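You operate a simulated robot arm through the tools that you are given. There is no shell and no other tool. Be economical: measure what you need, move in short steps, check, and stop when the job is done.

You are at the controls of a simulated robot arm. One attempt, no reset.

Task
Fold the honey bag shut and stick on the ordered seal.
Fine: the order card names the seal; press it down on the brown mark and lay the bag in the box jig.
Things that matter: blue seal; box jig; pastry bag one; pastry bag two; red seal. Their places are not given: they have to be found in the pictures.

Only the result counts: the job must be done as asked and must still hold three seconds after the hand-in. Knocking over, shifting, dropping, spilling or breaking anything else fails it. A push-on lid holds only when it is set on centred and level and pressed home; a screw cap is set on level and turned clockwise until tight. Flat cloth is picked up by pressing the open fingertips on it (5 to 10 N) and closing them slowly along it; thin cloth reads only 2 to 8 mm in the jaws.

Robot
A 7-joint arm with a two-finger parallel gripper, fixed in place. Base frame: the origin is at the foot of the arm, x ahead of it, y to its left, z up; the work surface is at about z = 890. Units: mm, rad, N and s.
With the tool pointing down near the work surface it reaches from about 460 to 920 mm from the base axis. Its first joint turns from -2.007 to 2.007 rad. Payload 3.91 kg.
The tool frame sits at the grasp point between the pads (the TCP): z along the fingers, y along the line on which they close. The tips reach 30 mm beyond it. The gripper opens to 110 mm. The fingers are 20 mm wide and 10 mm thick; the gripper's body (48 by 112 mm) begins 55 mm behind the TCP.
Orientation is that of the tool frame in the base frame, as a unit quaternion [x, y, z, w]. With the fingers straight down and closing along the base's y, the tool's x points along the base's -x, its y along +y and its z along -z.

Tools
- The arm moves only by the tool step_arm. Its argument "plan" is a list of rows, each a list of 3 entries, a list of its own where there are three numbers: the shift along the tool's x, y, z in mm, then the turn, a rotation vector about the tool's x, y, z in rad, then the gripper command, from -1 (shut) to 1 (fully open), values between in proportion. In form: [[[x, y, z], [wx, wy, wz], hand], ...]. A call has 1 to 20 rows; each row shifts and turns the commanded pose from where the row before left it, along the tool's axes as they then stand. Each row takes 0.2 s and may step no farther than 50 mm and 0.15 rad from the row before; otherwise, or with a gripper value out of range, the whole call is refused. A pose out of reach is approached as far as the arm can. The call stops where the force on the tool passes 40 N (or 10 N more than at its start, if that is more) or the arm is blocked; 0.2 s more then pass. Each finger travels about 153 mm/s and halts on what it meets, pressing with about 41 N; the grip force reading is that of the motor and also rises with nothing between the fingers. The clock runs only during rows and for 0.2 s after the last one: add rows that do not move to give the fingers time. It gives the time, the measured TCP pose, the force on the tool (base axes), the opening and the grip force at its end, in the units of the frame above (readings bear some noise), with the torque about the TCP (base axes, N m) and any sound that the robot's microphone picked up.
- Cameras (640 x 400 px; columns grow to the right, rows downward): "scene" is fixed at [218.4, 500.3, 1459.3]; the picture's right is [-0.58, -0.81, 0.00], its down [-0.53, 0.38, -0.75] and it looks along [0.61, -0.44, -0.66] (base axes); focal length 331 px, centre (320, 200). "wrist" rides on the gripper at [72, 17, -103] in the tool frame; the picture's right is [-0.23, 0.97, 0.00], its down [-0.76, -0.18, -0.62] and it looks along [-0.61, -0.14, 0.78] (tool axes); focal length 222 px, centre (320, 200).
- grab_frame(camera): a new picture of that camera. It takes no simulated time.
- slide_trunk(by): slides the trunk up (or, below 0, down) by that many mm; the arm rides with it, the base frame stays. It gives what a move gives, with no picture.
- pixel_to_xyz(camera, pixels): for up to 12 pixels [column, row] of the newest picture of that camera ("zoom" is the newest enlarged one), the place [x, y, z] in the base frame of the surface seen there, good to about 2 mm. It takes no simulated time.
- inspect(camera, box): a new picture of the part [left, top, right, bottom] of that camera's present view, enlarged. It takes no simulated time.
- close_job(): hands the job in; it is judged then, once.

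Keep the steps short. Do not move on a guess: measure, check each grasp and each placing, and mend mistakes. In all there are 80 turns and 38 pictures (those below and enlarged ones count). Leave the gripper open and the arm clear of the work at the hand-in unless told otherwise, and finish with a single line.

The tools are called as a command line: name --argument value ..., lists and objects as JSON in quotes. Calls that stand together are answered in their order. step_arm: Moves the arm, as the interface text tells. Its arguments: {"type":"object","properties":{"plan":{"type":"array"}},"required":["plan"]} The other tools are called the same way: slide_trunk (by) slides the trunk up or down; grab_frame (camera) takes a picture; pixel_to_xyz (camera, pixels) gives the place of the surface under pixels of a picture; inspect (camera, box) takes an enlarged picture of a part of a camera's view; close_job () hands the job in.

At the start:

```text
t: 0.0
tool_pos: [543.1, 102.1, 1220.0]
orientation: [0.0, 1.0, 0.0, 0.0]
force: [0.0, 0.5, -0.3]
torque: [-0.02, 0.0, -0.01]
grip_width: 110.0
grasp_force: 0.1
trunk travel left (down, up): [-825.0, 165.0]
```

scene: 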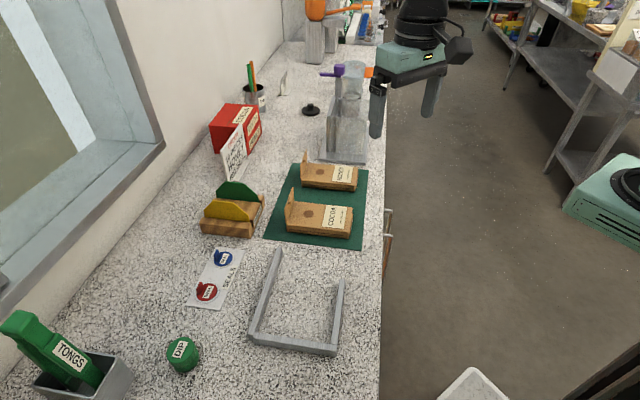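
wrist: 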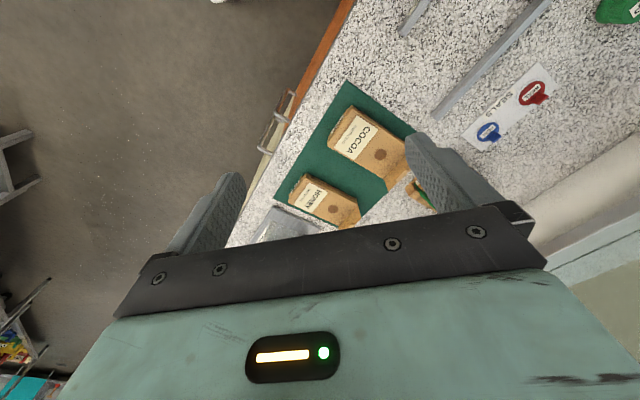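

I see two bags (honey at about (330,177), cocoa at (320,218)), a card near (235,152), the seals at (222,258) and (207,292), and the jig at (300,310). I will enlarge these to read them.

inspect --camera "scene" --box '[200, 90, 280, 190]'

inspect --camera "scene" --box '[180, 235, 260, 315]'

inspect --camera "scene" --box '[260, 145, 380, 255]'

```text
4.00 times, centred on (240, 140) of scene
```

zoom: 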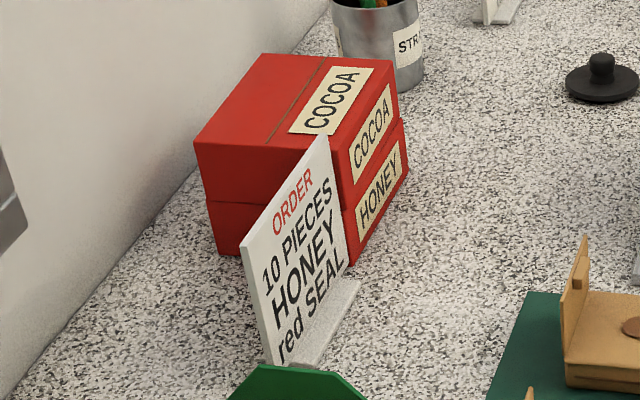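

```text
5.00 times, centred on (220, 275) of scene
```

zoom: 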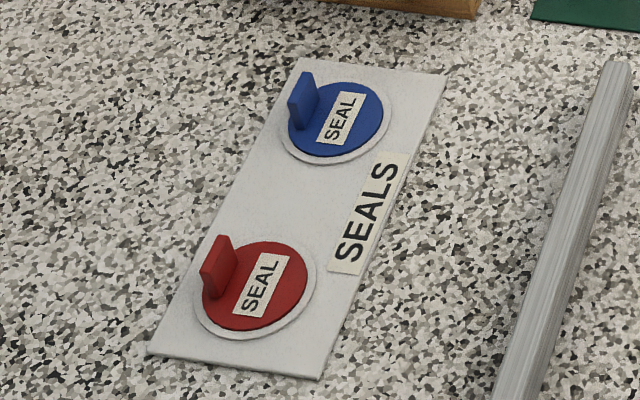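

```text
3.64 times, centred on (320, 200) of scene
```

zoom: 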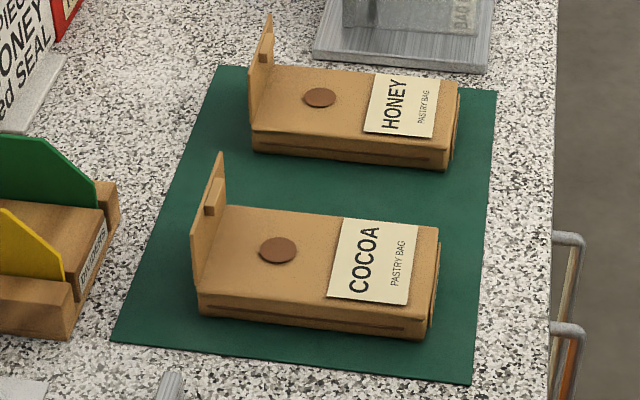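

The card says honey, red seal. The honey bag is the farther one, with its flap standing on the left. Next I measure points on the bags (latest zoom) and, in the scene picture, the seal and jig.

pixel_to_xyz --camera "zoom" --pixels '[[268, 18], [252, 128], [268, 72], [458, 84], [446, 160], [446, 140], [319, 97], [258, 148], [218, 158], [195, 285], [278, 250], [263, 57]]'

pixel_to_xyz --camera "scene" --pixels '[[203, 288], [209, 295], [218, 253], [200, 303], [278, 252], [251, 335], [335, 350], [341, 280], [265, 290], [300, 310], [226, 262], [295, 345]]'

inspect --camera "scene" --box '[240, 240, 360, 360]'

```text
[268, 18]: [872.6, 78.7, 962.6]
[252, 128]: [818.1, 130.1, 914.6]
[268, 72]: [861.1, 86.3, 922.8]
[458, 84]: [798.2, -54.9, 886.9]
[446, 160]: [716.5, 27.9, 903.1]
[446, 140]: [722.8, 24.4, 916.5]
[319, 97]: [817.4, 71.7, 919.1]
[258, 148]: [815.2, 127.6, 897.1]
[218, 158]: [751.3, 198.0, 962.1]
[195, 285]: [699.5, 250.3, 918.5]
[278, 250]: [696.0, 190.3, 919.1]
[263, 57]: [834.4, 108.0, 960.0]
```

```text
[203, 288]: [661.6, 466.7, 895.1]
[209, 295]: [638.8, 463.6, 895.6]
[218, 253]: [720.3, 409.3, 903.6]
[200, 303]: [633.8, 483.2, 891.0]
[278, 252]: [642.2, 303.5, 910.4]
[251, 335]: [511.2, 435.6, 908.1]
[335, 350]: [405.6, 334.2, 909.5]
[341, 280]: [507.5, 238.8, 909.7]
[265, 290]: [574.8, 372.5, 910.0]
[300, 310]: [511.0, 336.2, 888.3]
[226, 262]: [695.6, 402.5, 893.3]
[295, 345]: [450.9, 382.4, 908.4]
```

```text
3.33 times, centred on (300, 300) of scene
```

zoom: 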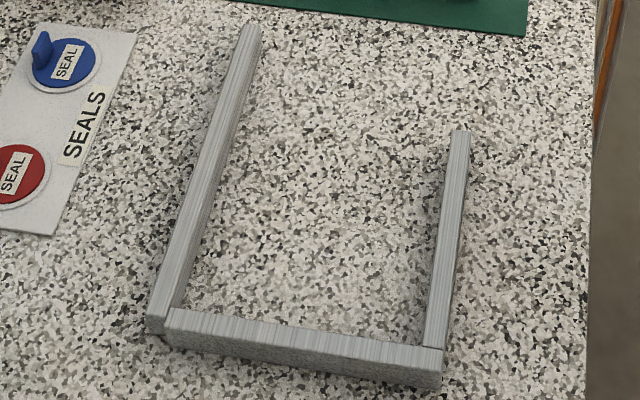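

The jig is a U open toward the bags. I measure its bars more exactly in this zoom.

pixel_to_xyz --camera "zoom" --pixels '[[243, 27], [259, 30], [150, 318], [166, 310], [180, 305], [168, 325], [442, 365], [440, 350], [425, 343], [446, 345], [455, 132], [469, 133]]'

pixel_to_xyz --camera "scene" --pixels '[[320, 179], [314, 175], [326, 175], [358, 168], [354, 189], [334, 177], [303, 155], [304, 185], [302, 160], [272, 163], [369, 172], [238, 166]]'

```text
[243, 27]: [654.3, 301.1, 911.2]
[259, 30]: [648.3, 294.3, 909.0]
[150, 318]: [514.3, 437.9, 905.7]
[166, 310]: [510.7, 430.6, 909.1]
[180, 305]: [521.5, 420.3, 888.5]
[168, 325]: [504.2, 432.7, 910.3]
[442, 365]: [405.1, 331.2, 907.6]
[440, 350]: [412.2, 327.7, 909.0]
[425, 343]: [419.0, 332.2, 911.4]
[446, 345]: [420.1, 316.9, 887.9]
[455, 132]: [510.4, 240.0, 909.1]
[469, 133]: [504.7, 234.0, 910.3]
```

```text
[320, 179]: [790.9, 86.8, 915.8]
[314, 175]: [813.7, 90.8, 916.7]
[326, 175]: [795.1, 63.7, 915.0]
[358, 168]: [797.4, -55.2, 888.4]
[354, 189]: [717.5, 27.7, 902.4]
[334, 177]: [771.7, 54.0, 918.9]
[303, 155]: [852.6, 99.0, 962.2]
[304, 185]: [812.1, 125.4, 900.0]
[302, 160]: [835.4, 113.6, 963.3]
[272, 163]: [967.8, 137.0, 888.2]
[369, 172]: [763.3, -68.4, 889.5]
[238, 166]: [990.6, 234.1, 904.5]
```

The red seal and jig are located. I take enlarged wrist views of the bags and the seals for a second, steeper angle before moving.

inspect --camera "wrist" --box '[270, 90, 420, 230]'

```text
2.86 times, centred on (345, 160) of wrist
```

zoom: 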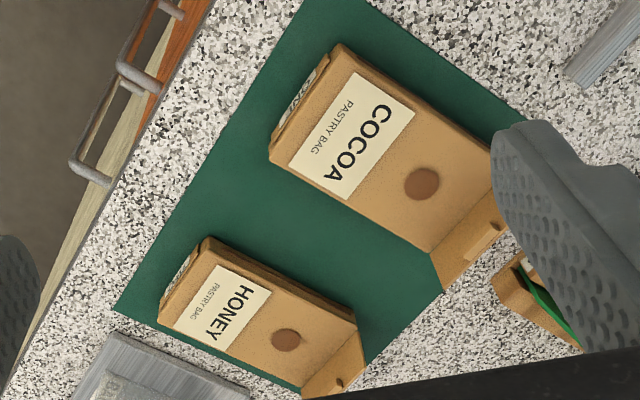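

I measure the honey bag's corners in this wrist zoom: corners at (210,240), (160,318), (300,388), (357,322), mark (286,340).

pixel_to_xyz --camera "zoom" --pixels '[[214, 242], [163, 316], [300, 386], [355, 326], [286, 340], [362, 350], [330, 390], [204, 238], [159, 316], [300, 330], [272, 338], [340, 383]]'

```text
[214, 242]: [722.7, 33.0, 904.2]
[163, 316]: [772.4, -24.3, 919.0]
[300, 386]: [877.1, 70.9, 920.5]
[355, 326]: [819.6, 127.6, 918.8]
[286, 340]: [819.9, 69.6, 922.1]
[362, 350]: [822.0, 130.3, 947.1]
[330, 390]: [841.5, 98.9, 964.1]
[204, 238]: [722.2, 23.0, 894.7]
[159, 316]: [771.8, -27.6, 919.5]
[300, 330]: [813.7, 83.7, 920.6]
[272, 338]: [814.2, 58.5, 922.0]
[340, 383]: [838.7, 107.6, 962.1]
```

Honey bag: about 138 × 78 mm, long axis near 45°, hinge centre about (848,99), mark (817,71), flap about 44 mm tall. I check for obstacles behind the flap: card foot, card top, boxes.

pixel_to_xyz --camera "scene" --pixels '[[244, 126], [247, 156], [250, 162], [232, 178], [223, 160], [236, 184], [262, 200], [258, 195], [262, 130], [310, 112], [322, 160], [366, 150]]'

step_arm --plan '[[[0, 0, 0], [0, 0, -0.15], -0.3], [[-40, 0, 0], [0, 0, -0.15], -0.3], [[-30, 0, 0], [0, 0, -0.15], -0.3], [[-30, 0, 0], [0, 0, -0.15], -0.3], [[-30, 0, 0], [0, 0, -0.15], -0.3], [[0, 0, 0], [0, 0, -0.035], -0.3]]'

```text
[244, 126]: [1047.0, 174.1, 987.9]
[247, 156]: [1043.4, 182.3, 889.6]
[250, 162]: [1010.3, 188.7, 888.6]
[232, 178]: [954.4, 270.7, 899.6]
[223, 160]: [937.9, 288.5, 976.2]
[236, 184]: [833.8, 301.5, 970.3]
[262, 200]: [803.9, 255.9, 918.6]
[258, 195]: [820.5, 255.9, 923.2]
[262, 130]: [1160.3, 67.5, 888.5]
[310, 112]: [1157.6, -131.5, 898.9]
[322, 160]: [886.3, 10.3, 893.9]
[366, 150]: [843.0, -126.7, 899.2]
```

```text
t: 1.4
tool_pos: [662.4, 145.1, 1221.9]
orientation: [-0.384, 0.923, 0.001, 0.001]
force: [-0.3, -0.3, 0.2]
torque: [-0.01, -0.01, -0.01]
grip_width: 38.4
grasp_force: 0.2
trunk travel left (down, up): [-825.0, 165.0]
```

The arm tool x now points along the fold direction. Behind the flap is clear (card at x>940, y>180). I move over the spot behind the flap at (866,121), and down to TCP z about 1010.

step_arm --plan '[[[-32, -40, 0], [0, 0, 0], -0.3], [[-32, -40, 0], [0, 0, 0], -0.3], [[-32, -40, 0], [0, 0, 0], -0.3], [[-31, -41, 0], [0, 0, 0], -0.3], [[0, 0, 40], [0, 0, 0], -0.3], [[0, 0, 40], [0, 0, 0], -0.3], [[0, 0, 40], [0, 0, 0], -0.3], [[0, 0, 40], [0, 0, 0], -0.3], [[0, 0, 30], [0, 0, 0], -0.3], [[0, 0, 20], [0, 0, 0], -0.3], [[0, 0, 0], [0, 0, 0], -0.3]]'

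inspect --camera "scene" --box '[240, 90, 400, 230]'

```text
refused: row 1 steps farther than a row can; nothing moved
```

```text
2.86 times, centred on (320, 160) of scene
```

zoom: 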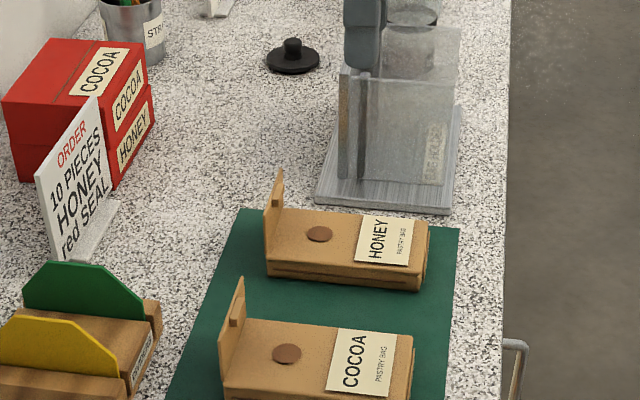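

The row was 51 mm, over the limit. There is also a clear tower behind the honey bag; I measure it before going down.

pixel_to_xyz --camera "zoom" --pixels '[[342, 70], [342, 175], [355, 178], [318, 200], [445, 212], [455, 110], [440, 180], [365, 50], [330, 125], [352, 62], [415, 80], [380, 120]]'

```text
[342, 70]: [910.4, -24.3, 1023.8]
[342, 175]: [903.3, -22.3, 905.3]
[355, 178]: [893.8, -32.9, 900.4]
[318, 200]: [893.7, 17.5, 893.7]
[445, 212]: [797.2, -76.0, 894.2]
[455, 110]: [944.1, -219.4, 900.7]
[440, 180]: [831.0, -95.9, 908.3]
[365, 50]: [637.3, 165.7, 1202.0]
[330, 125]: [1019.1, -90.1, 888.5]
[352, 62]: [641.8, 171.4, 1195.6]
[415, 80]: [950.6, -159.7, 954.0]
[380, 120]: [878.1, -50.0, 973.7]
```

The tower face is about 75 mm clear of the palm. I repeat the move with smaller rows.

step_arm --plan '[[[-25, -32, 0], [0, 0, 0], -0.3], [[-25, -32, 0], [0, 0, 0], -0.3], [[-25, -32, 0], [0, 0, 0], -0.3], [[-25, -32, 0], [0, 0, 0], -0.3], [[-27, -33, 0], [0, 0, 0], -0.3], [[0, 0, 40], [0, 0, 0], -0.3], [[0, 0, 40], [0, 0, 0], -0.3], [[0, 0, 40], [0, 0, 0], -0.3], [[0, 0, 40], [0, 0, 0], -0.3], [[0, 0, 30], [0, 0, 0], -0.3], [[0, 0, 20], [0, 0, 0], -0.3], [[0, 0, 0], [0, 0, 0], -0.3]]'

inspect --camera "scene" --box '[240, 90, 400, 230]'

```text
t: 4.0
tool_pos: [865.5, 122.7, 1009.5]
orientation: [-0.383, 0.924, 0.0, 0.0]
force: [-0.1, -0.2, 0.6]
torque: [0.01, 0.0, 0.02]
grip_width: 38.5
grasp_force: 0.1
trunk travel left (down, up): [-825.0, 165.0]
```

```text
2.86 times, centred on (320, 160) of scene
```

zoom: 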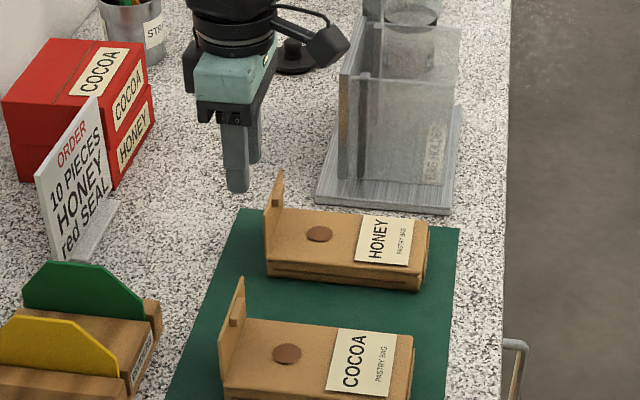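

Fingers are behind the flap and clear. I lower the tips to 950 and push the flap over in an arc toward the mark.

step_arm --plan '[[[0, 0, 15], [0, 0, 0], -0.3], [[0, 0, 15], [0, 0, 0], -0.3], [[10, 0, 0], [0, 0, 0], -0.3], [[10, 0, 0], [0, 0, 0], -0.3], [[9, 0, 2], [0, 0, 0], -0.3], [[8, 0, 3], [0, 0, 0], -0.3], [[7, 0, 3], [0, 0, 0], -0.3], [[7, 0, 3], [0, 0, 0], -0.3], [[6, 0, 3], [0, 0, 0], -0.3], [[6, 0, 4], [0, 0, 0], -0.3]]'

inspect --camera "scene" --box '[270, 120, 390, 220]'

```text
t: 6.2
tool_pos: [820.1, 77.1, 962.6]
orientation: [-0.382, 0.924, -0.001, 0.001]
force: [-0.1, 0.8, -0.1]
torque: [0.0, 0.03, 0.01]
grip_width: 38.6
grasp_force: 0.1
trunk travel left (down, up): [-825.0, 165.0]
```

```text
4.00 times, centred on (330, 170) of scene
```

zoom: 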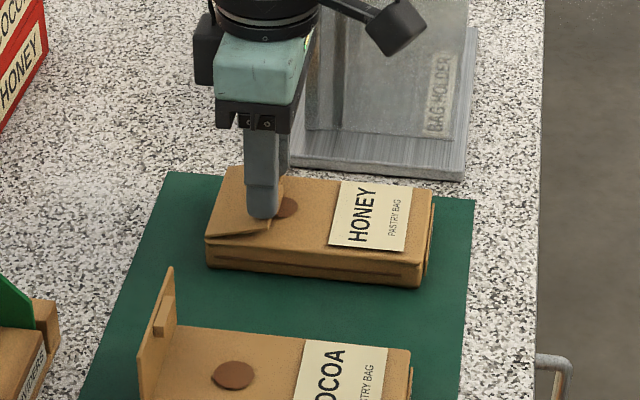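

The flap is folded nearly flat, and the mark shows just ahead of the fingers. I press down slowly to crease it.

step_arm --plan '[[[-3, 0, 3], [0, 0, 0], -0.3], [[-3, 0, 3], [0, 0, 0], -0.3], [[0, 0, 2], [0, 0, 0], -0.3], [[0, 0, 1], [0, 0, 0], -0.3], [[0, 0, 1], [0, 0, 0], -0.3], [[0, 0, 0], [0, 0, 0], -0.3]]'

```text
t: 7.6
tool_pos: [826.2, 81.3, 953.1]
orientation: [-0.382, 0.924, 0.001, 0.0]
force: [0.0, 0.2, 0.0]
torque: [-0.02, -0.04, 0.02]
grip_width: 38.3
grasp_force: 0.1
trunk travel left (down, up): [-825.0, 165.0]
```

No contact force yet (tips at 923); I go on in 1 mm steps until about 8–15 N.

step_arm --plan '[[[0, 0, 1], [0, 0, 0], -0.3], [[0, 0, 1], [0, 0, 0], -0.3], [[0, 0, 1], [0, 0, 0], -0.3], [[0, 0, 0], [0, 0, 0], -0.3]]'

```text
t: 8.6
tool_pos: [826.0, 82.4, 950.8]
orientation: [-0.382, 0.924, 0.0, 0.002]
force: [-3.1, -2.3, 19.6]
torque: [-0.12, 0.28, -0.07]
grip_width: 38.4
grasp_force: 0.0
trunk travel left (down, up): [-825.0, 165.0]
```

Pressed at about 20 N. I lift straight up and see whether the flap stays.

step_arm --plan '[[[0, 0, 0], [0, 0, 0], -0.3], [[0, 0, -10], [0, 0, 0], -0.3], [[0, 0, -20], [0, 0, 0], -0.3], [[0, 0, -40], [0, 0, 0], -0.3], [[0, 0, -40], [0, 0, 0], -0.3], [[0, 0, -40], [0, 0, 0], -0.3], [[0, 0, 0], [0, 0, 0], -0.3]]'

inspect --camera "scene" --box '[270, 120, 390, 220]'

```text
t: 10.2
tool_pos: [825.9, 82.2, 1098.8]
orientation: [-0.383, 0.924, 0.0, 0.0]
force: [-0.5, 0.5, 0.3]
torque: [-0.01, -0.02, 0.01]
grip_width: 38.6
grasp_force: 0.1
trunk travel left (down, up): [-825.0, 165.0]
```

```text
4.00 times, centred on (330, 170) of scene
```

zoom: 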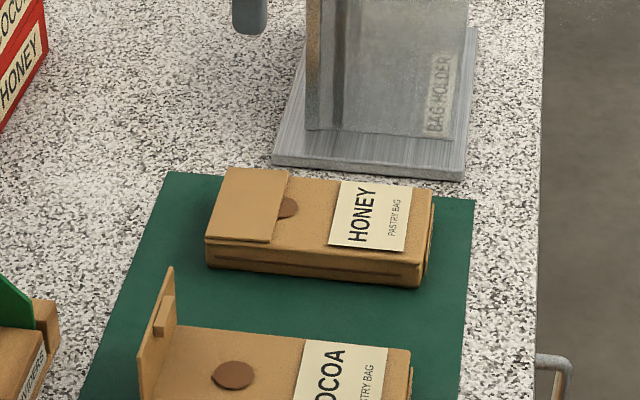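

The flap stays flat, covering half the brown mark as intended. I measure the mark, the flap edge and the bag corners now.

pixel_to_xyz --camera "zoom" --pixels '[[299, 208], [290, 198], [288, 217], [290, 178], [272, 242], [225, 170], [206, 237], [420, 273], [433, 190], [280, 208], [418, 262]]'

```text
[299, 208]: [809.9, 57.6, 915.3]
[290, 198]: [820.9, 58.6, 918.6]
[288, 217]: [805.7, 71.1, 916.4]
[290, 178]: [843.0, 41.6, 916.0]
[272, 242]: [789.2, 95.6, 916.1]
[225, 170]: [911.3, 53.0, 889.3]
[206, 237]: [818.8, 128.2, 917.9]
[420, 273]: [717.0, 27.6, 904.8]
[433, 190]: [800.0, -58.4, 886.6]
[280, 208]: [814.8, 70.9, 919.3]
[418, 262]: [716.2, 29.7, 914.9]
```

Mark centre is about (816.7, 70). Now I move at this height over toward the seals so the wrist camera sees the red seal from above.

step_arm --plan '[[[4, 48, 0], [0, 0, 0], -0.3], [[4, 48, 0], [0, 0, 0], -0.3], [[4, 48, 0], [0, 0, 0], -0.3], [[4, 48, 0], [0, 0, 0], -0.3], [[4, 48, 0], [0, 0, 0], -0.3], [[4, 48, 0], [0, 0, 0], -0.3], [[4, 48, 0], [0, 0, 0], -0.3], [[4, 48, 0], [0, 0, 0], -0.3], [[2, 48, 0], [0, 0, 0], -0.3], [[0, 0, 0], [0, 0, 0], -0.3]]'

grab_frame --camera "wrist"

```text
t: 12.4
tool_pos: [496.5, 363.1, 1099.6]
orientation: [-0.383, 0.924, 0.0, 0.0]
force: [0.1, 0.3, 0.1]
torque: [-0.03, -0.02, -0.02]
grip_width: 38.4
grasp_force: 0.0
trunk travel left (down, up): [-825.0, 165.0]
```

```text
26 pictures are left
```

wrist: 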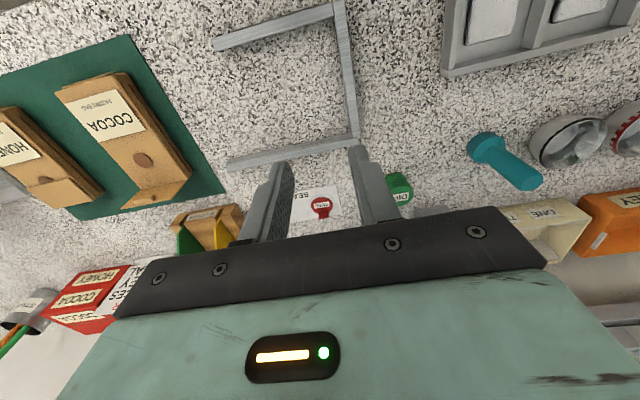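

The red seal is at (321,206) between the fingers. I enlarge it, and measure the jig in this view.

pixel_to_xyz --camera "wrist" --pixels '[[213, 48], [335, 17], [347, 138], [229, 162], [232, 168], [213, 40], [350, 140], [290, 90], [340, 80], [280, 157], [270, 33]]'

inspect --camera "wrist" --box '[290, 170, 370, 230]'

```text
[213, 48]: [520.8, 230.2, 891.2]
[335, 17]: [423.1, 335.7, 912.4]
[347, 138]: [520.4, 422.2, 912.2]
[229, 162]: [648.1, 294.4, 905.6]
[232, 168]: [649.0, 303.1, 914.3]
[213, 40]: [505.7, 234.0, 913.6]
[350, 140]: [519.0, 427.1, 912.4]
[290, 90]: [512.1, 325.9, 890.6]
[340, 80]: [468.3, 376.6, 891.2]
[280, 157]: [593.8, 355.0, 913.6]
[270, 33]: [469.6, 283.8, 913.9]
```

```text
6.67 times, centred on (330, 200) of wrist
```

zoom: 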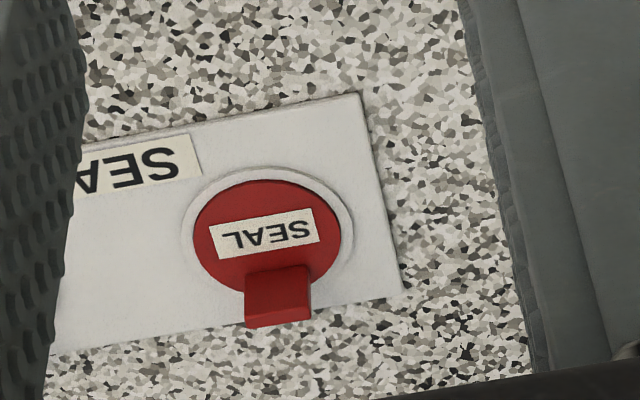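

pixel_to_xyz --camera "zoom" --pixels '[[247, 275], [308, 268], [248, 322], [308, 315], [193, 235], [341, 235], [266, 182], [182, 238], [355, 232], [278, 298], [240, 280], [318, 275]]'

inspect --camera "scene" --box '[190, 270, 230, 310]'

```text
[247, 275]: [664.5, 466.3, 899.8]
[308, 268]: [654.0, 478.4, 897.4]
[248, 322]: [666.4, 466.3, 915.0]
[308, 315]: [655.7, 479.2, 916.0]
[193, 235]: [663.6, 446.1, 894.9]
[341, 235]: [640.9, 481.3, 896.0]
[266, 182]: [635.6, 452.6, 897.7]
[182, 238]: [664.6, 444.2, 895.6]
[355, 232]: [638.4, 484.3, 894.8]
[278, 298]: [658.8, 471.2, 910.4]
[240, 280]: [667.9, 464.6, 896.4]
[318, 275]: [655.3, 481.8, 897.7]
```

```text
10.00 times, centred on (210, 290) of scene
```

zoom: 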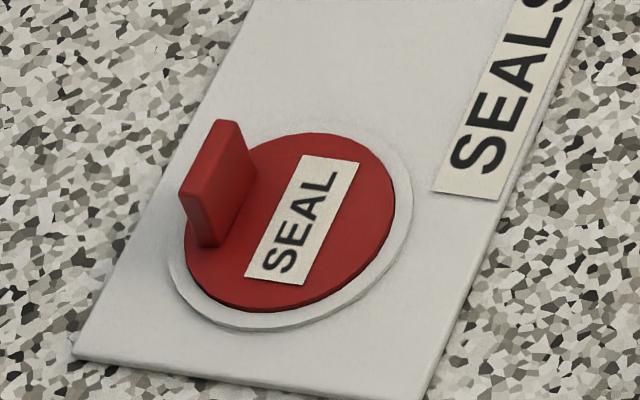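

The red tab is a thin plate (about 16 wide, 5 thick, 18 high) centred near (663,474), its normal at about 39.5°; disc centre about (651.5,464.5), radius 20. I turn the tool so the fingers close along the thin direction and go above it.

step_arm --plan '[[[0, 0, 0], [0, 0, 0.15], -0.4], [[0, 0, 0], [0, 0, 0.15], -0.4], [[0, 0, 0], [0, 0, 0.15], -0.4], [[0, 0, 0], [0, 0, 0.15], -0.4], [[0, 0, 0], [0, 0, 0.15], -0.4], [[0, 0, 0], [0, 0, 0.15], -0.4], [[0, 0, 0], [0, 0, 0.15], -0.4], [[0, 0, 0], [0, 0, 0.15], -0.4], [[0, 0, 0], [0, 0, 0.15], -0.4], [[0, 0, 0], [0, 0, 0.15], -0.4], [[0, 0, 0], [0, 0, 0.15], -0.4], [[-4, 40, 0], [0, 0, 0.017], -0.4], [[-4, 40, 10], [0, 0, 0], -0.4], [[-4, 40, 20], [0, 0, 0], -0.4], [[-4, 40, 25], [0, 0, 0], -0.4], [[-4, 39, 28], [0, 0, 0], -0.4], [[0, 0, 17], [0, 0, 0], -0.4], [[0, 0, 0], [0, 0, 0], -0.4]]'

grab_frame --camera "wrist"

```text
t: 16.2
tool_pos: [651.9, 458.2, 1001.7]
orientation: [0.426, 0.905, 0.001, 0.0]
force: [-0.6, 0.8, -0.3]
torque: [-0.03, 0.0, 0.0]
grip_width: 32.8
grasp_force: 0.1
out of reach, approached as far as the arm can: row 16
trunk travel left (down, up): [-825.0, 165.0]
```

```text
23 pictures are left
```

wrist: 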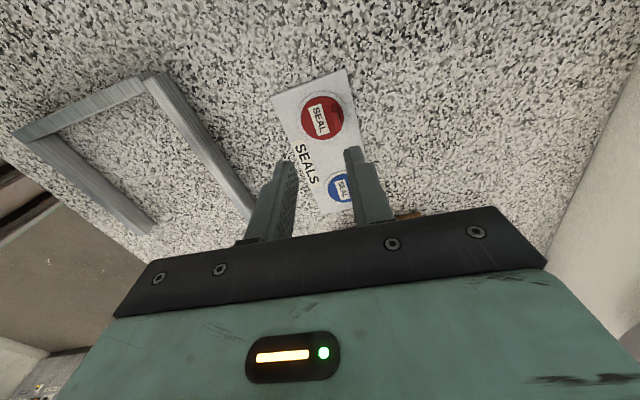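

The arm was reported short by about 19 mm along tool y. I try the remainder in small rows at this lower height.

step_arm --plan '[[[2, 6, 3], [0, 0, 0], -0.4], [[2, 6, 3], [0, 0, 0], -0.4], [[1, 6, 3], [0, 0, 0], -0.4], [[0, 0, 0], [0, 0, 0], -0.4]]'

```text
t: 17.2
tool_pos: [652.3, 460.2, 1001.3]
orientation: [0.427, 0.904, 0.0, 0.0]
force: [0.3, -1.0, -0.9]
torque: [0.02, 0.03, -0.01]
grip_width: 33.2
grasp_force: 0.1
out of reach, approached as far as the arm can: row 1, 2, 3
trunk travel left (down, up): [-825.0, 165.0]
```

That yaw is not reachable there. Gripping the tab across its 16 mm width (tool y at about 129.5°) is a comfortable yaw, so I turn back by 90° and re-measure.

step_arm --plan '[[[0, 0, 0], [0, 0, -0.15], -0.3], [[0, 0, 0], [0, 0, -0.15], -0.3], [[0, 0, 0], [0, 0, -0.15], -0.3], [[0, 0, 0], [0, 0, -0.15], -0.3], [[0, 0, 0], [0, 0, -0.15], -0.3], [[0, 0, 0], [0, 0, -0.15], -0.3], [[0, 0, 0], [0, 0, -0.15], -0.3], [[0, 0, 0], [0, 0, -0.15], -0.3], [[0, 0, 0], [0, 0, -0.15], -0.3], [[0, 0, 0], [0, 0, -0.15], -0.3], [[0, 0, 0], [0, 0, -0.07], -0.3], [[0, 0, 0], [0, 0, 0], -0.3]]'

inspect --camera "wrist" --box '[270, 130, 390, 230]'

```text
t: 19.8
tool_pos: [650.0, 459.7, 1000.3]
orientation: [-0.338, 0.941, 0.0, 0.0]
force: [-0.9, -0.4, 1.0]
torque: [-0.01, 0.03, 0.06]
grip_width: 38.5
grasp_force: 0.1
trunk travel left (down, up): [-825.0, 165.0]
```

```text
4.00 times, centred on (330, 180) of wrist
```

zoom: 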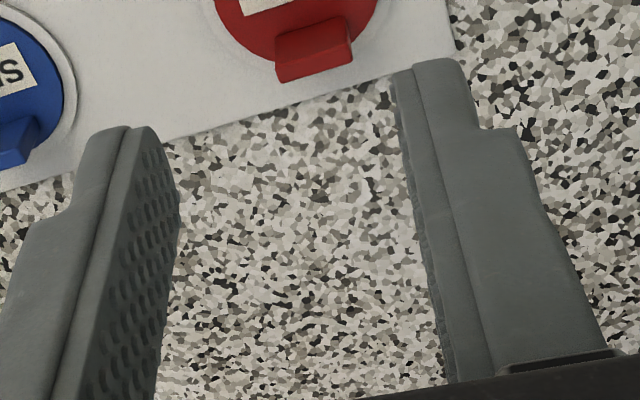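

The yaw suits the tab. I measure the tab top in this close view.

pixel_to_xyz --camera "zoom" --pixels '[[281, 60], [348, 45], [282, 78], [351, 62], [315, 62], [277, 40], [344, 20], [316, 40], [316, 68], [300, 75], [217, 12], [376, 8]]'

```text
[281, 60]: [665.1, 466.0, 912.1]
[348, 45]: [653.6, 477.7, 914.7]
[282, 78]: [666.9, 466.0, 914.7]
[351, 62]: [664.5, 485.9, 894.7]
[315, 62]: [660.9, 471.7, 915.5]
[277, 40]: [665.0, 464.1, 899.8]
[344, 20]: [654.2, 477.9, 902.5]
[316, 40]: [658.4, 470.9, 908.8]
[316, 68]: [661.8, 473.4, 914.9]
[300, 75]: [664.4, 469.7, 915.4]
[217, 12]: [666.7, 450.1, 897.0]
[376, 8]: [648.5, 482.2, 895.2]
```

Tab centre is (661.5,473), top z 915, disc top 897. I align above it and go down to tips at about 899, jaws at 38 mm.

step_arm --plan '[[[-9, 1, 0], [0, 0, 0], -0.3], [[-8.4, 2, 0], [0, 0, 0], -0.3], [[0, 0, 25], [0, 0, 0], -0.3], [[0, 0, 20], [0, 0, 0], -0.3], [[0, 0, 10], [0, 0, 0], -0.3], [[0, 0, 6], [0, 0, 0], -0.3], [[0, 0, 6], [0, 0, 0], -0.3], [[0, 0, 3], [0, 0, 0], -0.3], [[0, 0, 0], [0, 0, 0], -0.3]]'

inspect --camera "wrist" --box '[260, 120, 400, 240]'

```text
t: 21.8
tool_pos: [645.9, 453.2, 932.4]
orientation: [-0.337, 0.942, -0.001, 0.0]
force: [0.2, -0.9, 0.2]
torque: [-0.03, 0.0, 0.05]
grip_width: 38.4
grasp_force: 0.0
out of reach, approached as far as the arm can: row 1, 2, 4, 6
trunk travel left (down, up): [-825.0, 165.0]
```

```text
3.33 times, centred on (330, 180) of wrist
```

zoom: 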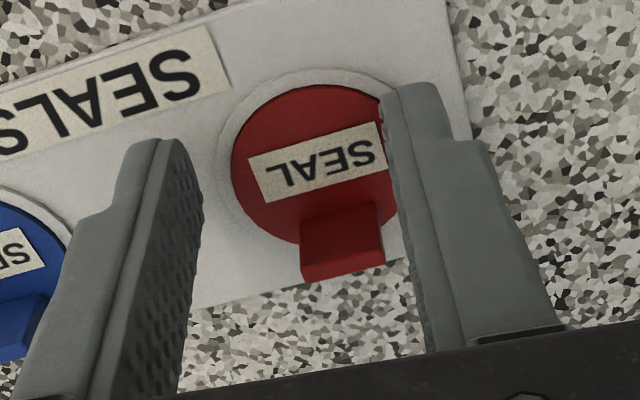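

Still about 25 mm short: the arm's joints seem to be in a poor configuration. I lift clear to z 1100 and try the same place from there, keeping the yaw.

step_arm --plan '[[[10, 0, -20], [0, 0, 0], -0.3], [[20, 0, -40], [0, 0, 0], -0.3], [[20, 0, -40], [0, 0, 0], -0.3], [[20, 0, -40], [0, 0, 0], -0.3], [[20, 0, -40], [0, 0, 0], -0.3], [[20, 0, -40], [0, 0, 0], -0.3], [[0, 0, 0], [0, 0, 0], -0.3]]'

```text
t: 23.4
tool_pos: [562.2, 382.0, 1150.8]
orientation: [-0.337, 0.942, 0.0, 0.0]
force: [0.1, 0.1, 0.5]
torque: [-0.03, 0.0, 0.0]
grip_width: 38.4
grasp_force: 0.0
trunk travel left (down, up): [-825.0, 165.0]
```

The commanded pose follows the true one again. I go back to the starting pose and yaw to restore a good joint configuration, then approach from there.

step_arm --plan '[[[0, 0, -10], [0, 0, 0.138], -0.3], [[0, 0, -10], [0, 0, 0.138], -0.3], [[0, 0, -10], [0, 0, 0.138], -0.3], [[0, 0, -10], [0, 0, 0.138], -0.3], [[0, 0, -10], [0, 0, 0.138], -0.3], [[3, -46, -4], [0, 0, 0], -0.3], [[3, -46, -4], [0, 0, 0], -0.3], [[3, -47, -4], [0, 0, 0], -0.3], [[3, -47, -4], [0, 0, 0], -0.3], [[3, -47, -3], [0, 0, 0], -0.3], [[4, -47, 0], [0, 0, 0], -0.3], [[0, 0, 0], [0, 0, 0], -0.3]]'

grab_frame --camera "scene"

```text
t: 26.0
tool_pos: [542.6, 104.7, 1221.7]
orientation: [0.001, 1.0, 0.0, -0.001]
force: [0.3, 0.2, 0.3]
torque: [-0.02, 0.0, 0.0]
grip_width: 38.4
grasp_force: 0.1
trunk travel left (down, up): [-825.0, 165.0]
```

```text
20 pictures are left
```

scene: 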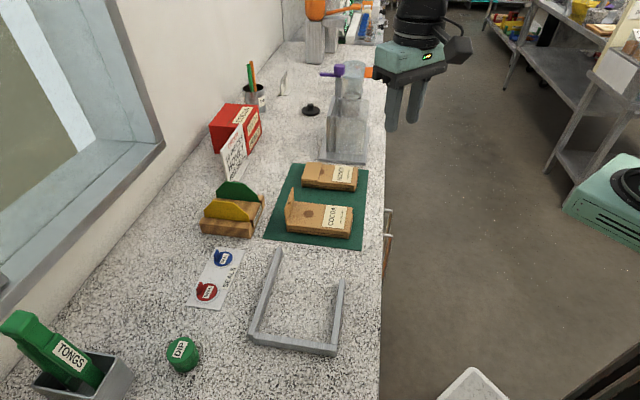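

Everything is still in place. I approach the seal again, travelling first and turning at the end, at z about 1100.

step_arm --plan '[[[-13, 41, 13], [0, 0, -0.07], -0.3], [[-10, 42, 13], [0, 0, -0.07], -0.3], [[-7, 43, 13], [0, 0, -0.07], -0.3], [[-4, 43, 13], [0, 0, -0.07], -0.3], [[-1, 43, 13], [0, 0, -0.07], -0.3], [[2, 43, 13], [0, 0, -0.07], -0.3], [[5, 43, 13], [0, 0, -0.07], -0.3], [[8, 43, 13], [0, 0, -0.07], -0.3], [[0, 0, 13], [0, 0, -0.07], -0.3], [[0, 0, 0], [0, 0, -0.06], -0.3], [[0, 0, 0], [0, 0, 0], -0.3]]'

```text
t: 28.4
tool_pos: [483.2, 427.7, 1103.2]
orientation: [-0.338, 0.941, 0.0, -0.001]
force: [0.8, -0.3, -0.8]
torque: [0.01, 0.0, 0.02]
grip_width: 38.2
grasp_force: 0.0
trunk travel left (down, up): [-825.0, 165.0]
```

No reach warnings. Remaining to the tab: (178,45); I move there at this height.

step_arm --plan '[[[-33.3, -15.7, 5], [0, 0, 0], -0.3], [[-33.3, -15.7, 10], [0, 0, 0], -0.3], [[-33.3, -15.7, 10], [0, 0, 0], -0.3], [[-33.3, -15.7, 10], [0, 0, 0], -0.3], [[-33.2, -15.6, 10], [0, 0, 0], -0.3], [[0, 0, 0], [0, 0, 0], -0.3]]'

```text
t: 29.8
tool_pos: [647.4, 461.9, 1058.6]
orientation: [-0.337, 0.942, 0.0, -0.001]
force: [-0.4, 0.0, 0.4]
torque: [-0.03, 0.0, 0.02]
grip_width: 38.6
grasp_force: 0.1
out of reach, approached as far as the arm can: row 5
trunk travel left (down, up): [-825.0, 165.0]
```

Same limit, about 18 mm short, so it is a true reach limit with the trunk at this height. I slide the trunk down 80 mm (tips would be at about 949, clear of the tab) and try again.

slide_trunk --by -80

step_arm --plan '[[[-6, 0, 0], [0, 0, 0], -0.3], [[-6, 0, 0], [0, 0, 0], -0.3], [[-6, 0, 0], [0, 0, 0], -0.3], [[0, 0, 0], [0, 0, 0], -0.3]]'

```text
t: 31.0
tool_pos: [647.7, 463.6, 979.3]
orientation: [-0.337, 0.942, 0.0, 0.001]
force: [-0.6, 0.1, -0.3]
torque: [0.0, -0.02, 0.01]
grip_width: 38.5
grasp_force: 0.2
trunk travel left (down, up): [-745.0, 245.0]
```

```text
t: 32.0
tool_pos: [648.2, 463.7, 978.2]
orientation: [-0.337, 0.941, 0.0, 0.0]
force: [0.2, 0.8, -0.3]
torque: [-0.02, -0.01, -0.02]
grip_width: 38.7
grasp_force: 0.2
out of reach, approached as far as the arm can: row 1, 2, 3
trunk travel left (down, up): [-745.0, 245.0]
```

The limit barely depends on height, so the arm is simply stretched. Tilting the tool 0.15 rad about its closing axis (tips outward, wrist inward) gains reach; the same tilt will be kept when placing so the seal stays level.

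step_arm --plan '[[[0, 0, 0], [0, -0.075, 0], -0.3], [[0, 0, 0], [0, -0.075, 0], -0.3], [[-5, 0, 0.8], [0, 0, 0], -0.3], [[-5, -1, 0.8], [0, 0, 0], -0.3], [[-6, 0, 0.9], [0, 0, 0], -0.3], [[0, 0, 0], [0, 0, 0], -0.3]]'

```text
t: 33.4
tool_pos: [660.6, 472.8, 979.2]
orientation: [-0.337, 0.939, 0.026, 0.071]
force: [0.0, 0.2, -0.4]
torque: [0.0, 0.01, -0.02]
grip_width: 38.3
grasp_force: 0.0
trunk travel left (down, up): [-745.0, 245.0]
```

Reached with no warning. Now I go straight down about 49 mm in small rows.

step_arm --plan '[[[4.7, 0, 15], [0, 0, 0], -0.3], [[2.2, 0, 15], [0, 0, 0], -0.3], [[1.5, 0, 10], [0, 0, 0], -0.3], [[0.8, 0, 5], [0, 0, 0], -0.3], [[0.4, 0, 3], [0, 0, 0], -0.3], [[0, 0, 0], [0, 0, 0], -0.3]]'

inspect --camera "wrist" --box '[260, 120, 400, 240]'

inspect --camera "scene" --box '[180, 250, 240, 310]'

```text
t: 34.8
tool_pos: [659.8, 471.1, 930.9]
orientation: [-0.336, 0.939, 0.026, 0.071]
force: [0.3, 0.4, -1.0]
torque: [0.02, 0.01, 0.03]
grip_width: 38.7
grasp_force: 0.1
trunk travel left (down, up): [-745.0, 245.0]
```

```text
3.33 times, centred on (330, 180) of wrist
```

zoom: 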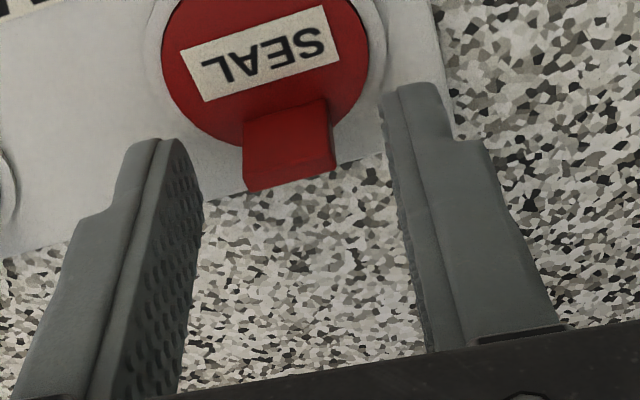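

```text
6.67 times, centred on (210, 280) of scene
```

zoom: 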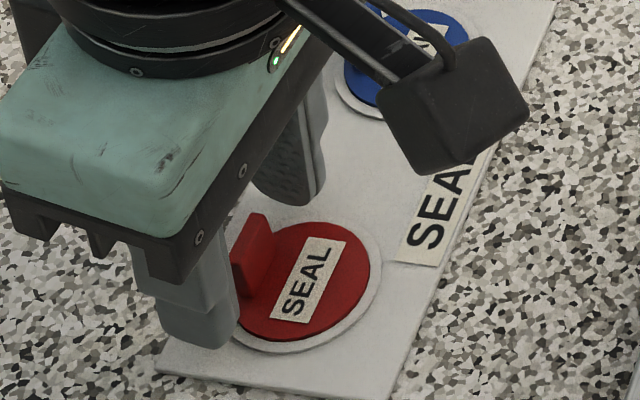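

The tips straddle the tab at its base. I close in stages: first to about 22 mm, then gently onto it.

step_arm --plan '[[[0, 0, 0], [0, 0, 0], -0.45], [[0, 0, 0], [0, 0, 0], -0.55], [[0, 0, 0], [0, 0, 0], -0.6], [[0, 0, 0], [0, 0, 0], -0.64], [[0, 0, 0], [0, 0, 0], -0.68], [[0, 0, 0], [0, 0, 0], -0.72], [[0, 0, 0], [0, 0, 0], -0.8], [[0, 0, 0], [0, 0, 0], -1], [[0, 0, 0], [0, 0, 0], -1]]'

inspect --camera "wrist" --box '[260, 120, 400, 240]'

```text
t: 36.8
tool_pos: [659.4, 471.5, 931.1]
orientation: [-0.336, 0.939, 0.025, 0.071]
force: [0.5, 0.0, 0.2]
torque: [-0.01, 0.02, 0.0]
grip_width: 12.0
grasp_force: 40.7
trunk travel left (down, up): [-745.0, 245.0]
```

```text
3.33 times, centred on (330, 180) of wrist
```

zoom: 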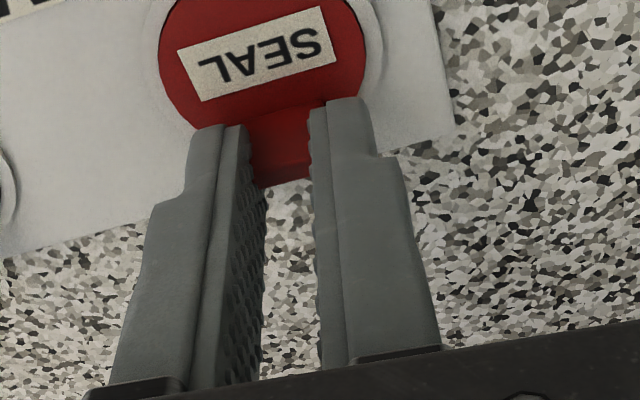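

Gripped at 12 mm with 41 N. I measure the disc relative to the tool before lifting.

pixel_to_xyz --camera "zoom" --pixels '[[162, 55], [363, 48], [262, 55], [178, 15], [347, 8], [185, 110], [355, 92], [285, 140], [265, 175], [300, 170]]'

step_arm --plan '[[[0, 0, -2], [0, 0, 0], -1], [[0, 0, -3], [0, 0, 0], -1], [[0, 0, -5], [0, 0, 0], -1], [[0, 0, -10], [0, 0, 0], -1], [[0, 0, -20], [0, 0, 0], -1], [[0, 0, -30], [0, 0, 0], -1], [[0, 0, -30], [0, 0, 0], -1], [[0, 0, 0], [0, 0, 0], -1]]'

inspect --camera "wrist" --box '[240, 80, 400, 220]'

inspect --camera "scene" --box '[170, 210, 270, 310]'

```text
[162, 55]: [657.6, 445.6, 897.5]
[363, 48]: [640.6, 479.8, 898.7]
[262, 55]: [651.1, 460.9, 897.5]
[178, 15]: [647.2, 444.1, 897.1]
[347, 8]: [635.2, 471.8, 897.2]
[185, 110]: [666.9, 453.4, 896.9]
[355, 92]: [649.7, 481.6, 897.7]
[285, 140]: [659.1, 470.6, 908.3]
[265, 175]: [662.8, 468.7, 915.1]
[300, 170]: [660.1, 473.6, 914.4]
```

```text
t: 38.6
tool_pos: [647.4, 461.8, 1028.9]
orientation: [-0.336, 0.939, 0.026, 0.071]
force: [-0.4, 1.2, 0.0]
torque: [-0.02, 0.0, -0.01]
grip_width: 11.7
grasp_force: 40.7
trunk travel left (down, up): [-745.0, 245.0]
```

```text
2.86 times, centred on (320, 150) of wrist
```

zoom: 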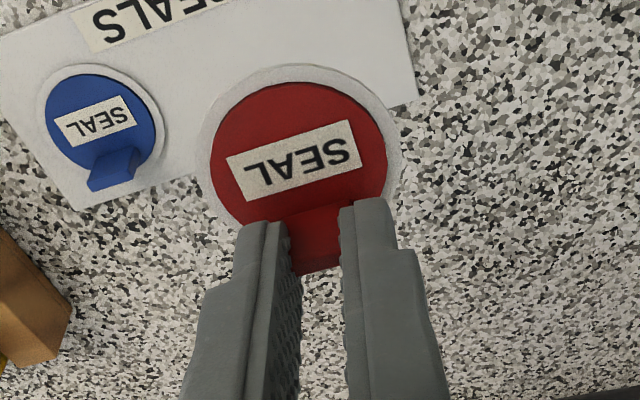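

```text
4.00 times, centred on (220, 260) of scene
```

zoom: 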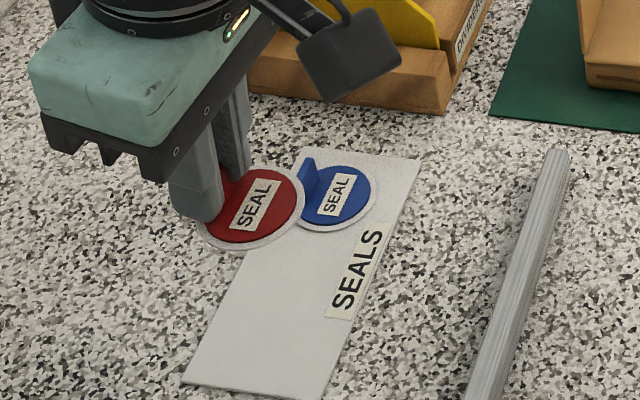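

The seal came off cleanly with its white rim. I check its level and centre relative to the tool.

pixel_to_xyz --camera "zoom" --pixels '[[272, 180], [294, 195], [285, 220], [262, 235], [235, 238], [222, 228], [252, 205], [300, 200], [240, 247]]'

pixel_to_xyz --camera "wrist" --pixels '[[282, 137], [342, 136], [310, 106], [313, 135], [286, 148], [337, 147], [289, 113], [330, 110]]'

```text
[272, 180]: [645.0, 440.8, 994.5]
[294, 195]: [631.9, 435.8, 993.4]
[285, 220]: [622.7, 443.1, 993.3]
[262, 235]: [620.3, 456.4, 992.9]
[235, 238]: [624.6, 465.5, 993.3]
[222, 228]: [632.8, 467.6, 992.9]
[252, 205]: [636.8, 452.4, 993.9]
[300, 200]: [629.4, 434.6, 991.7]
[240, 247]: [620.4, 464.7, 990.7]
```

```text
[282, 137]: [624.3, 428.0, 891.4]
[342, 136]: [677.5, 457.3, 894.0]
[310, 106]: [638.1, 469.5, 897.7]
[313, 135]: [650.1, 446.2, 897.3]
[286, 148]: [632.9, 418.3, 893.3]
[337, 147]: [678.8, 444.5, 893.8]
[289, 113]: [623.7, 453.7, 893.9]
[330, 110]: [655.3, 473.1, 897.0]
```

The seal hangs level, its centre offset (−8.6, −7.7) from the TCP. So the TCP must go to about (825.3, 77.7) for the mark. I carry it there at z about 1060.

step_arm --plan '[[[10, -41, -4.6], [0, 0, 0], -1], [[10, -41, -4.6], [0, 0, 0], -1], [[10, -41, -4.6], [0, 0, 0], -1], [[10, -41, -4.6], [0, 0, 0], -1], [[10, -41, -4.6], [0, 0, 0], -1], [[10, -41, -4.6], [0, 0, 0], -1], [[10, -41, -4.6], [0, 0, 0], -1], [[10, -41, -4.6], [0, 0, 0], -1], [[10, -41, -4.6], [0, 0, 0], -1], [[10, -40.5, -4.6], [0, 0, 0], -1], [[0, 0, 0], [0, 0, 0], -1]]'

```text
t: 41.0
tool_pos: [826.3, 76.7, 1059.2]
orientation: [-0.336, 0.939, 0.026, 0.072]
force: [0.1, 0.4, 0.1]
torque: [0.03, 0.02, -0.04]
grip_width: 11.6
grasp_force: 41.2
trunk travel left (down, up): [-745.0, 245.0]
```

I lower straight down to TCP z about 975 (seal about 15 mm above the bag) and check alignment.

step_arm --plan '[[[4.5, 0, 30], [0, 0, 0], -1], [[4.5, 0, 30], [0, 0, 0], -1], [[3, 0, 20], [0, 0, 0], -1], [[0.5, 0.5, 3], [0, 0, 0], -1], [[0, 0, 0], [0, 0, 0], -1]]'

inspect --camera "scene" --box '[280, 130, 380, 210]'

inspect --camera "wrist" --box '[230, 60, 400, 200]'

```text
t: 42.2
tool_pos: [825.2, 77.3, 975.1]
orientation: [-0.336, 0.939, 0.026, 0.07]
force: [-0.2, -0.5, 0.1]
torque: [0.0, -0.01, -0.03]
grip_width: 11.3
grasp_force: 41.1
trunk travel left (down, up): [-745.0, 245.0]
```

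```text
5.00 times, centred on (330, 170) of scene
```

zoom: 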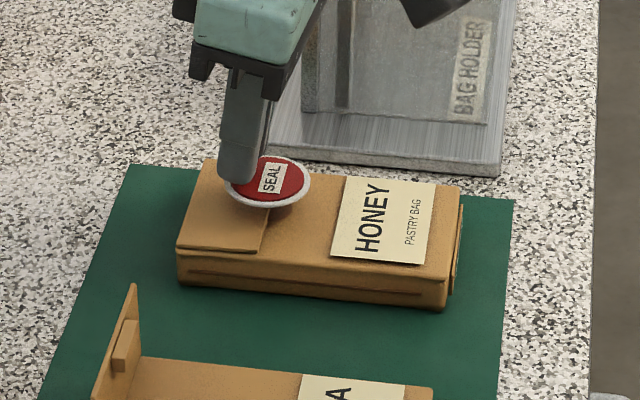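

```text
2.86 times, centred on (315, 130) of wrist
```

zoom: 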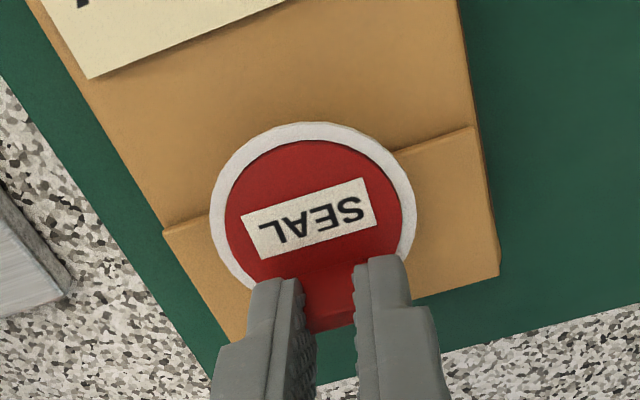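

The seal covers the flap edge. I verify its position by measuring its rim, plus the flap edge and bag corners, in this view.

pixel_to_xyz --camera "zoom" --pixels '[[232, 215], [397, 215], [312, 147], [310, 130], [216, 205], [410, 210], [472, 128], [166, 232], [245, 165], [380, 165], [498, 270]]'

```text
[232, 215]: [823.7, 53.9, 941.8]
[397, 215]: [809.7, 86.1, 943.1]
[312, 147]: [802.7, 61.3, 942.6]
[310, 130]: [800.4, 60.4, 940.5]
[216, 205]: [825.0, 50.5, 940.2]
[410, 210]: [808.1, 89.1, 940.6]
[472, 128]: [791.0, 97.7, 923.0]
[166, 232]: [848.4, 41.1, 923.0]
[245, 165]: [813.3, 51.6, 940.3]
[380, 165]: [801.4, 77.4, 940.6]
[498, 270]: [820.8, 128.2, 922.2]
```

The seal centre is about (817.5,70.5), on the mark. I lower the remaining ~17 mm, the last part in 1 mm rows.

step_arm --plan '[[[1.2, 0, 8], [0, 0, 0], -1], [[0.6, 0, 4], [0, 0, 0], -1], [[0.3, 0, 2], [0, 0, 0], -1], [[0.15, 0, 1], [0, 0, 0], -1], [[0.15, 0, 1], [0, 0, 0], -1], [[0.15, 0, 1], [0, 0, 0], -1], [[0, 0, 0], [0, 0, 0], -1]]'

```text
t: 43.8
tool_pos: [827.8, 79.7, 959.4]
orientation: [-0.336, 0.939, 0.025, 0.072]
force: [0.5, -1.6, 9.8]
torque: [-0.13, 0.05, 0.05]
grip_width: 11.7
grasp_force: 41.4
trunk travel left (down, up): [-745.0, 245.0]
```

Contact at about 10 N. The TCP reads about 3 mm farther out than planned, so I look before pressing harder.

inspect --camera "wrist" --box '[230, 60, 400, 200]'

```text
2.86 times, centred on (315, 130) of wrist
```

zoom: 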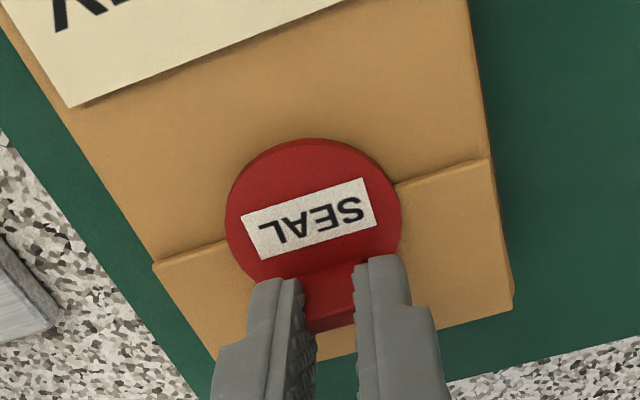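

The white rim no longer shows: the seal seems to have stuck. I measure disc edges, flap edge.

pixel_to_xyz --camera "zoom" --pixels '[[230, 215], [398, 215], [312, 145], [313, 215], [488, 160], [153, 265], [250, 168], [375, 165], [512, 305]]'

```text
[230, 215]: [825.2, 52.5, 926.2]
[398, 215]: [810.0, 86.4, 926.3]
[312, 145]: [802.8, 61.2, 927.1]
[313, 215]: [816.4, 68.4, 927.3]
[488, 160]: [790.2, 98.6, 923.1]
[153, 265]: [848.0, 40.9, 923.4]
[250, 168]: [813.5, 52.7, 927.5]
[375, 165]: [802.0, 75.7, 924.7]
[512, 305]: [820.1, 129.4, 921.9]
```

Disc centre is about (818.5,70.5), right on the mark, and the bag has not moved. I press a bit more to bond it.

step_arm --plan '[[[0.15, 0, 1], [0, 0, 0], -1], [[0.1, 0, 0.7], [0, 0, 0], -1], [[0, 0, 0], [0, 0, 0], -1], [[0, 0, 0], [0, 0, 0], -1], [[0, 0, 0], [0, 0, 0], -1]]'

```text
t: 45.0
tool_pos: [827.8, 78.9, 958.2]
orientation: [-0.336, 0.939, 0.026, 0.072]
force: [5.4, 1.7, 19.2]
torque: [-0.04, -0.06, 0.06]
grip_width: 11.1
grasp_force: 41.5
trunk travel left (down, up): [-745.0, 245.0]
```

Pressed at about 20 N. I release the tab and lift off vertically a bit, then look.

step_arm --plan '[[[0, 0, -0.8], [0, 0, 0], -0.8], [[0, 0, -0.5], [0, 0, 0], -0.7], [[0, 0, 0], [0, 0, 0], -0.6], [[0, 0, 0], [0, 0, 0], -0.5], [[-0.75, 0, -5], [0, 0, 0], -0.5], [[-1.5, 0, -10], [0, 0, 0], -0.5], [[-3, 0, -20], [0, 0, 0], -0.5], [[0, 0, 0], [0, 0, 0], -0.5]]'

inspect --camera "wrist" --box '[230, 60, 400, 200]'

```text
t: 46.8
tool_pos: [827.0, 77.9, 994.4]
orientation: [-0.336, 0.939, 0.025, 0.07]
force: [-0.1, 0.5, 0.7]
torque: [0.03, -0.03, -0.03]
grip_width: 27.2
grasp_force: 0.1
trunk travel left (down, up): [-745.0, 245.0]
```

```text
2.86 times, centred on (315, 130) of wrist
```

zoom: 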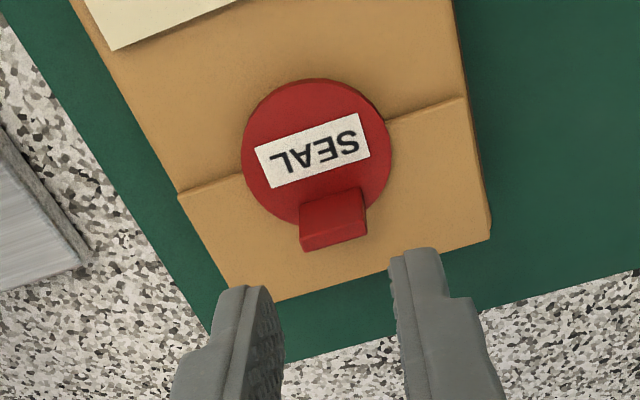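

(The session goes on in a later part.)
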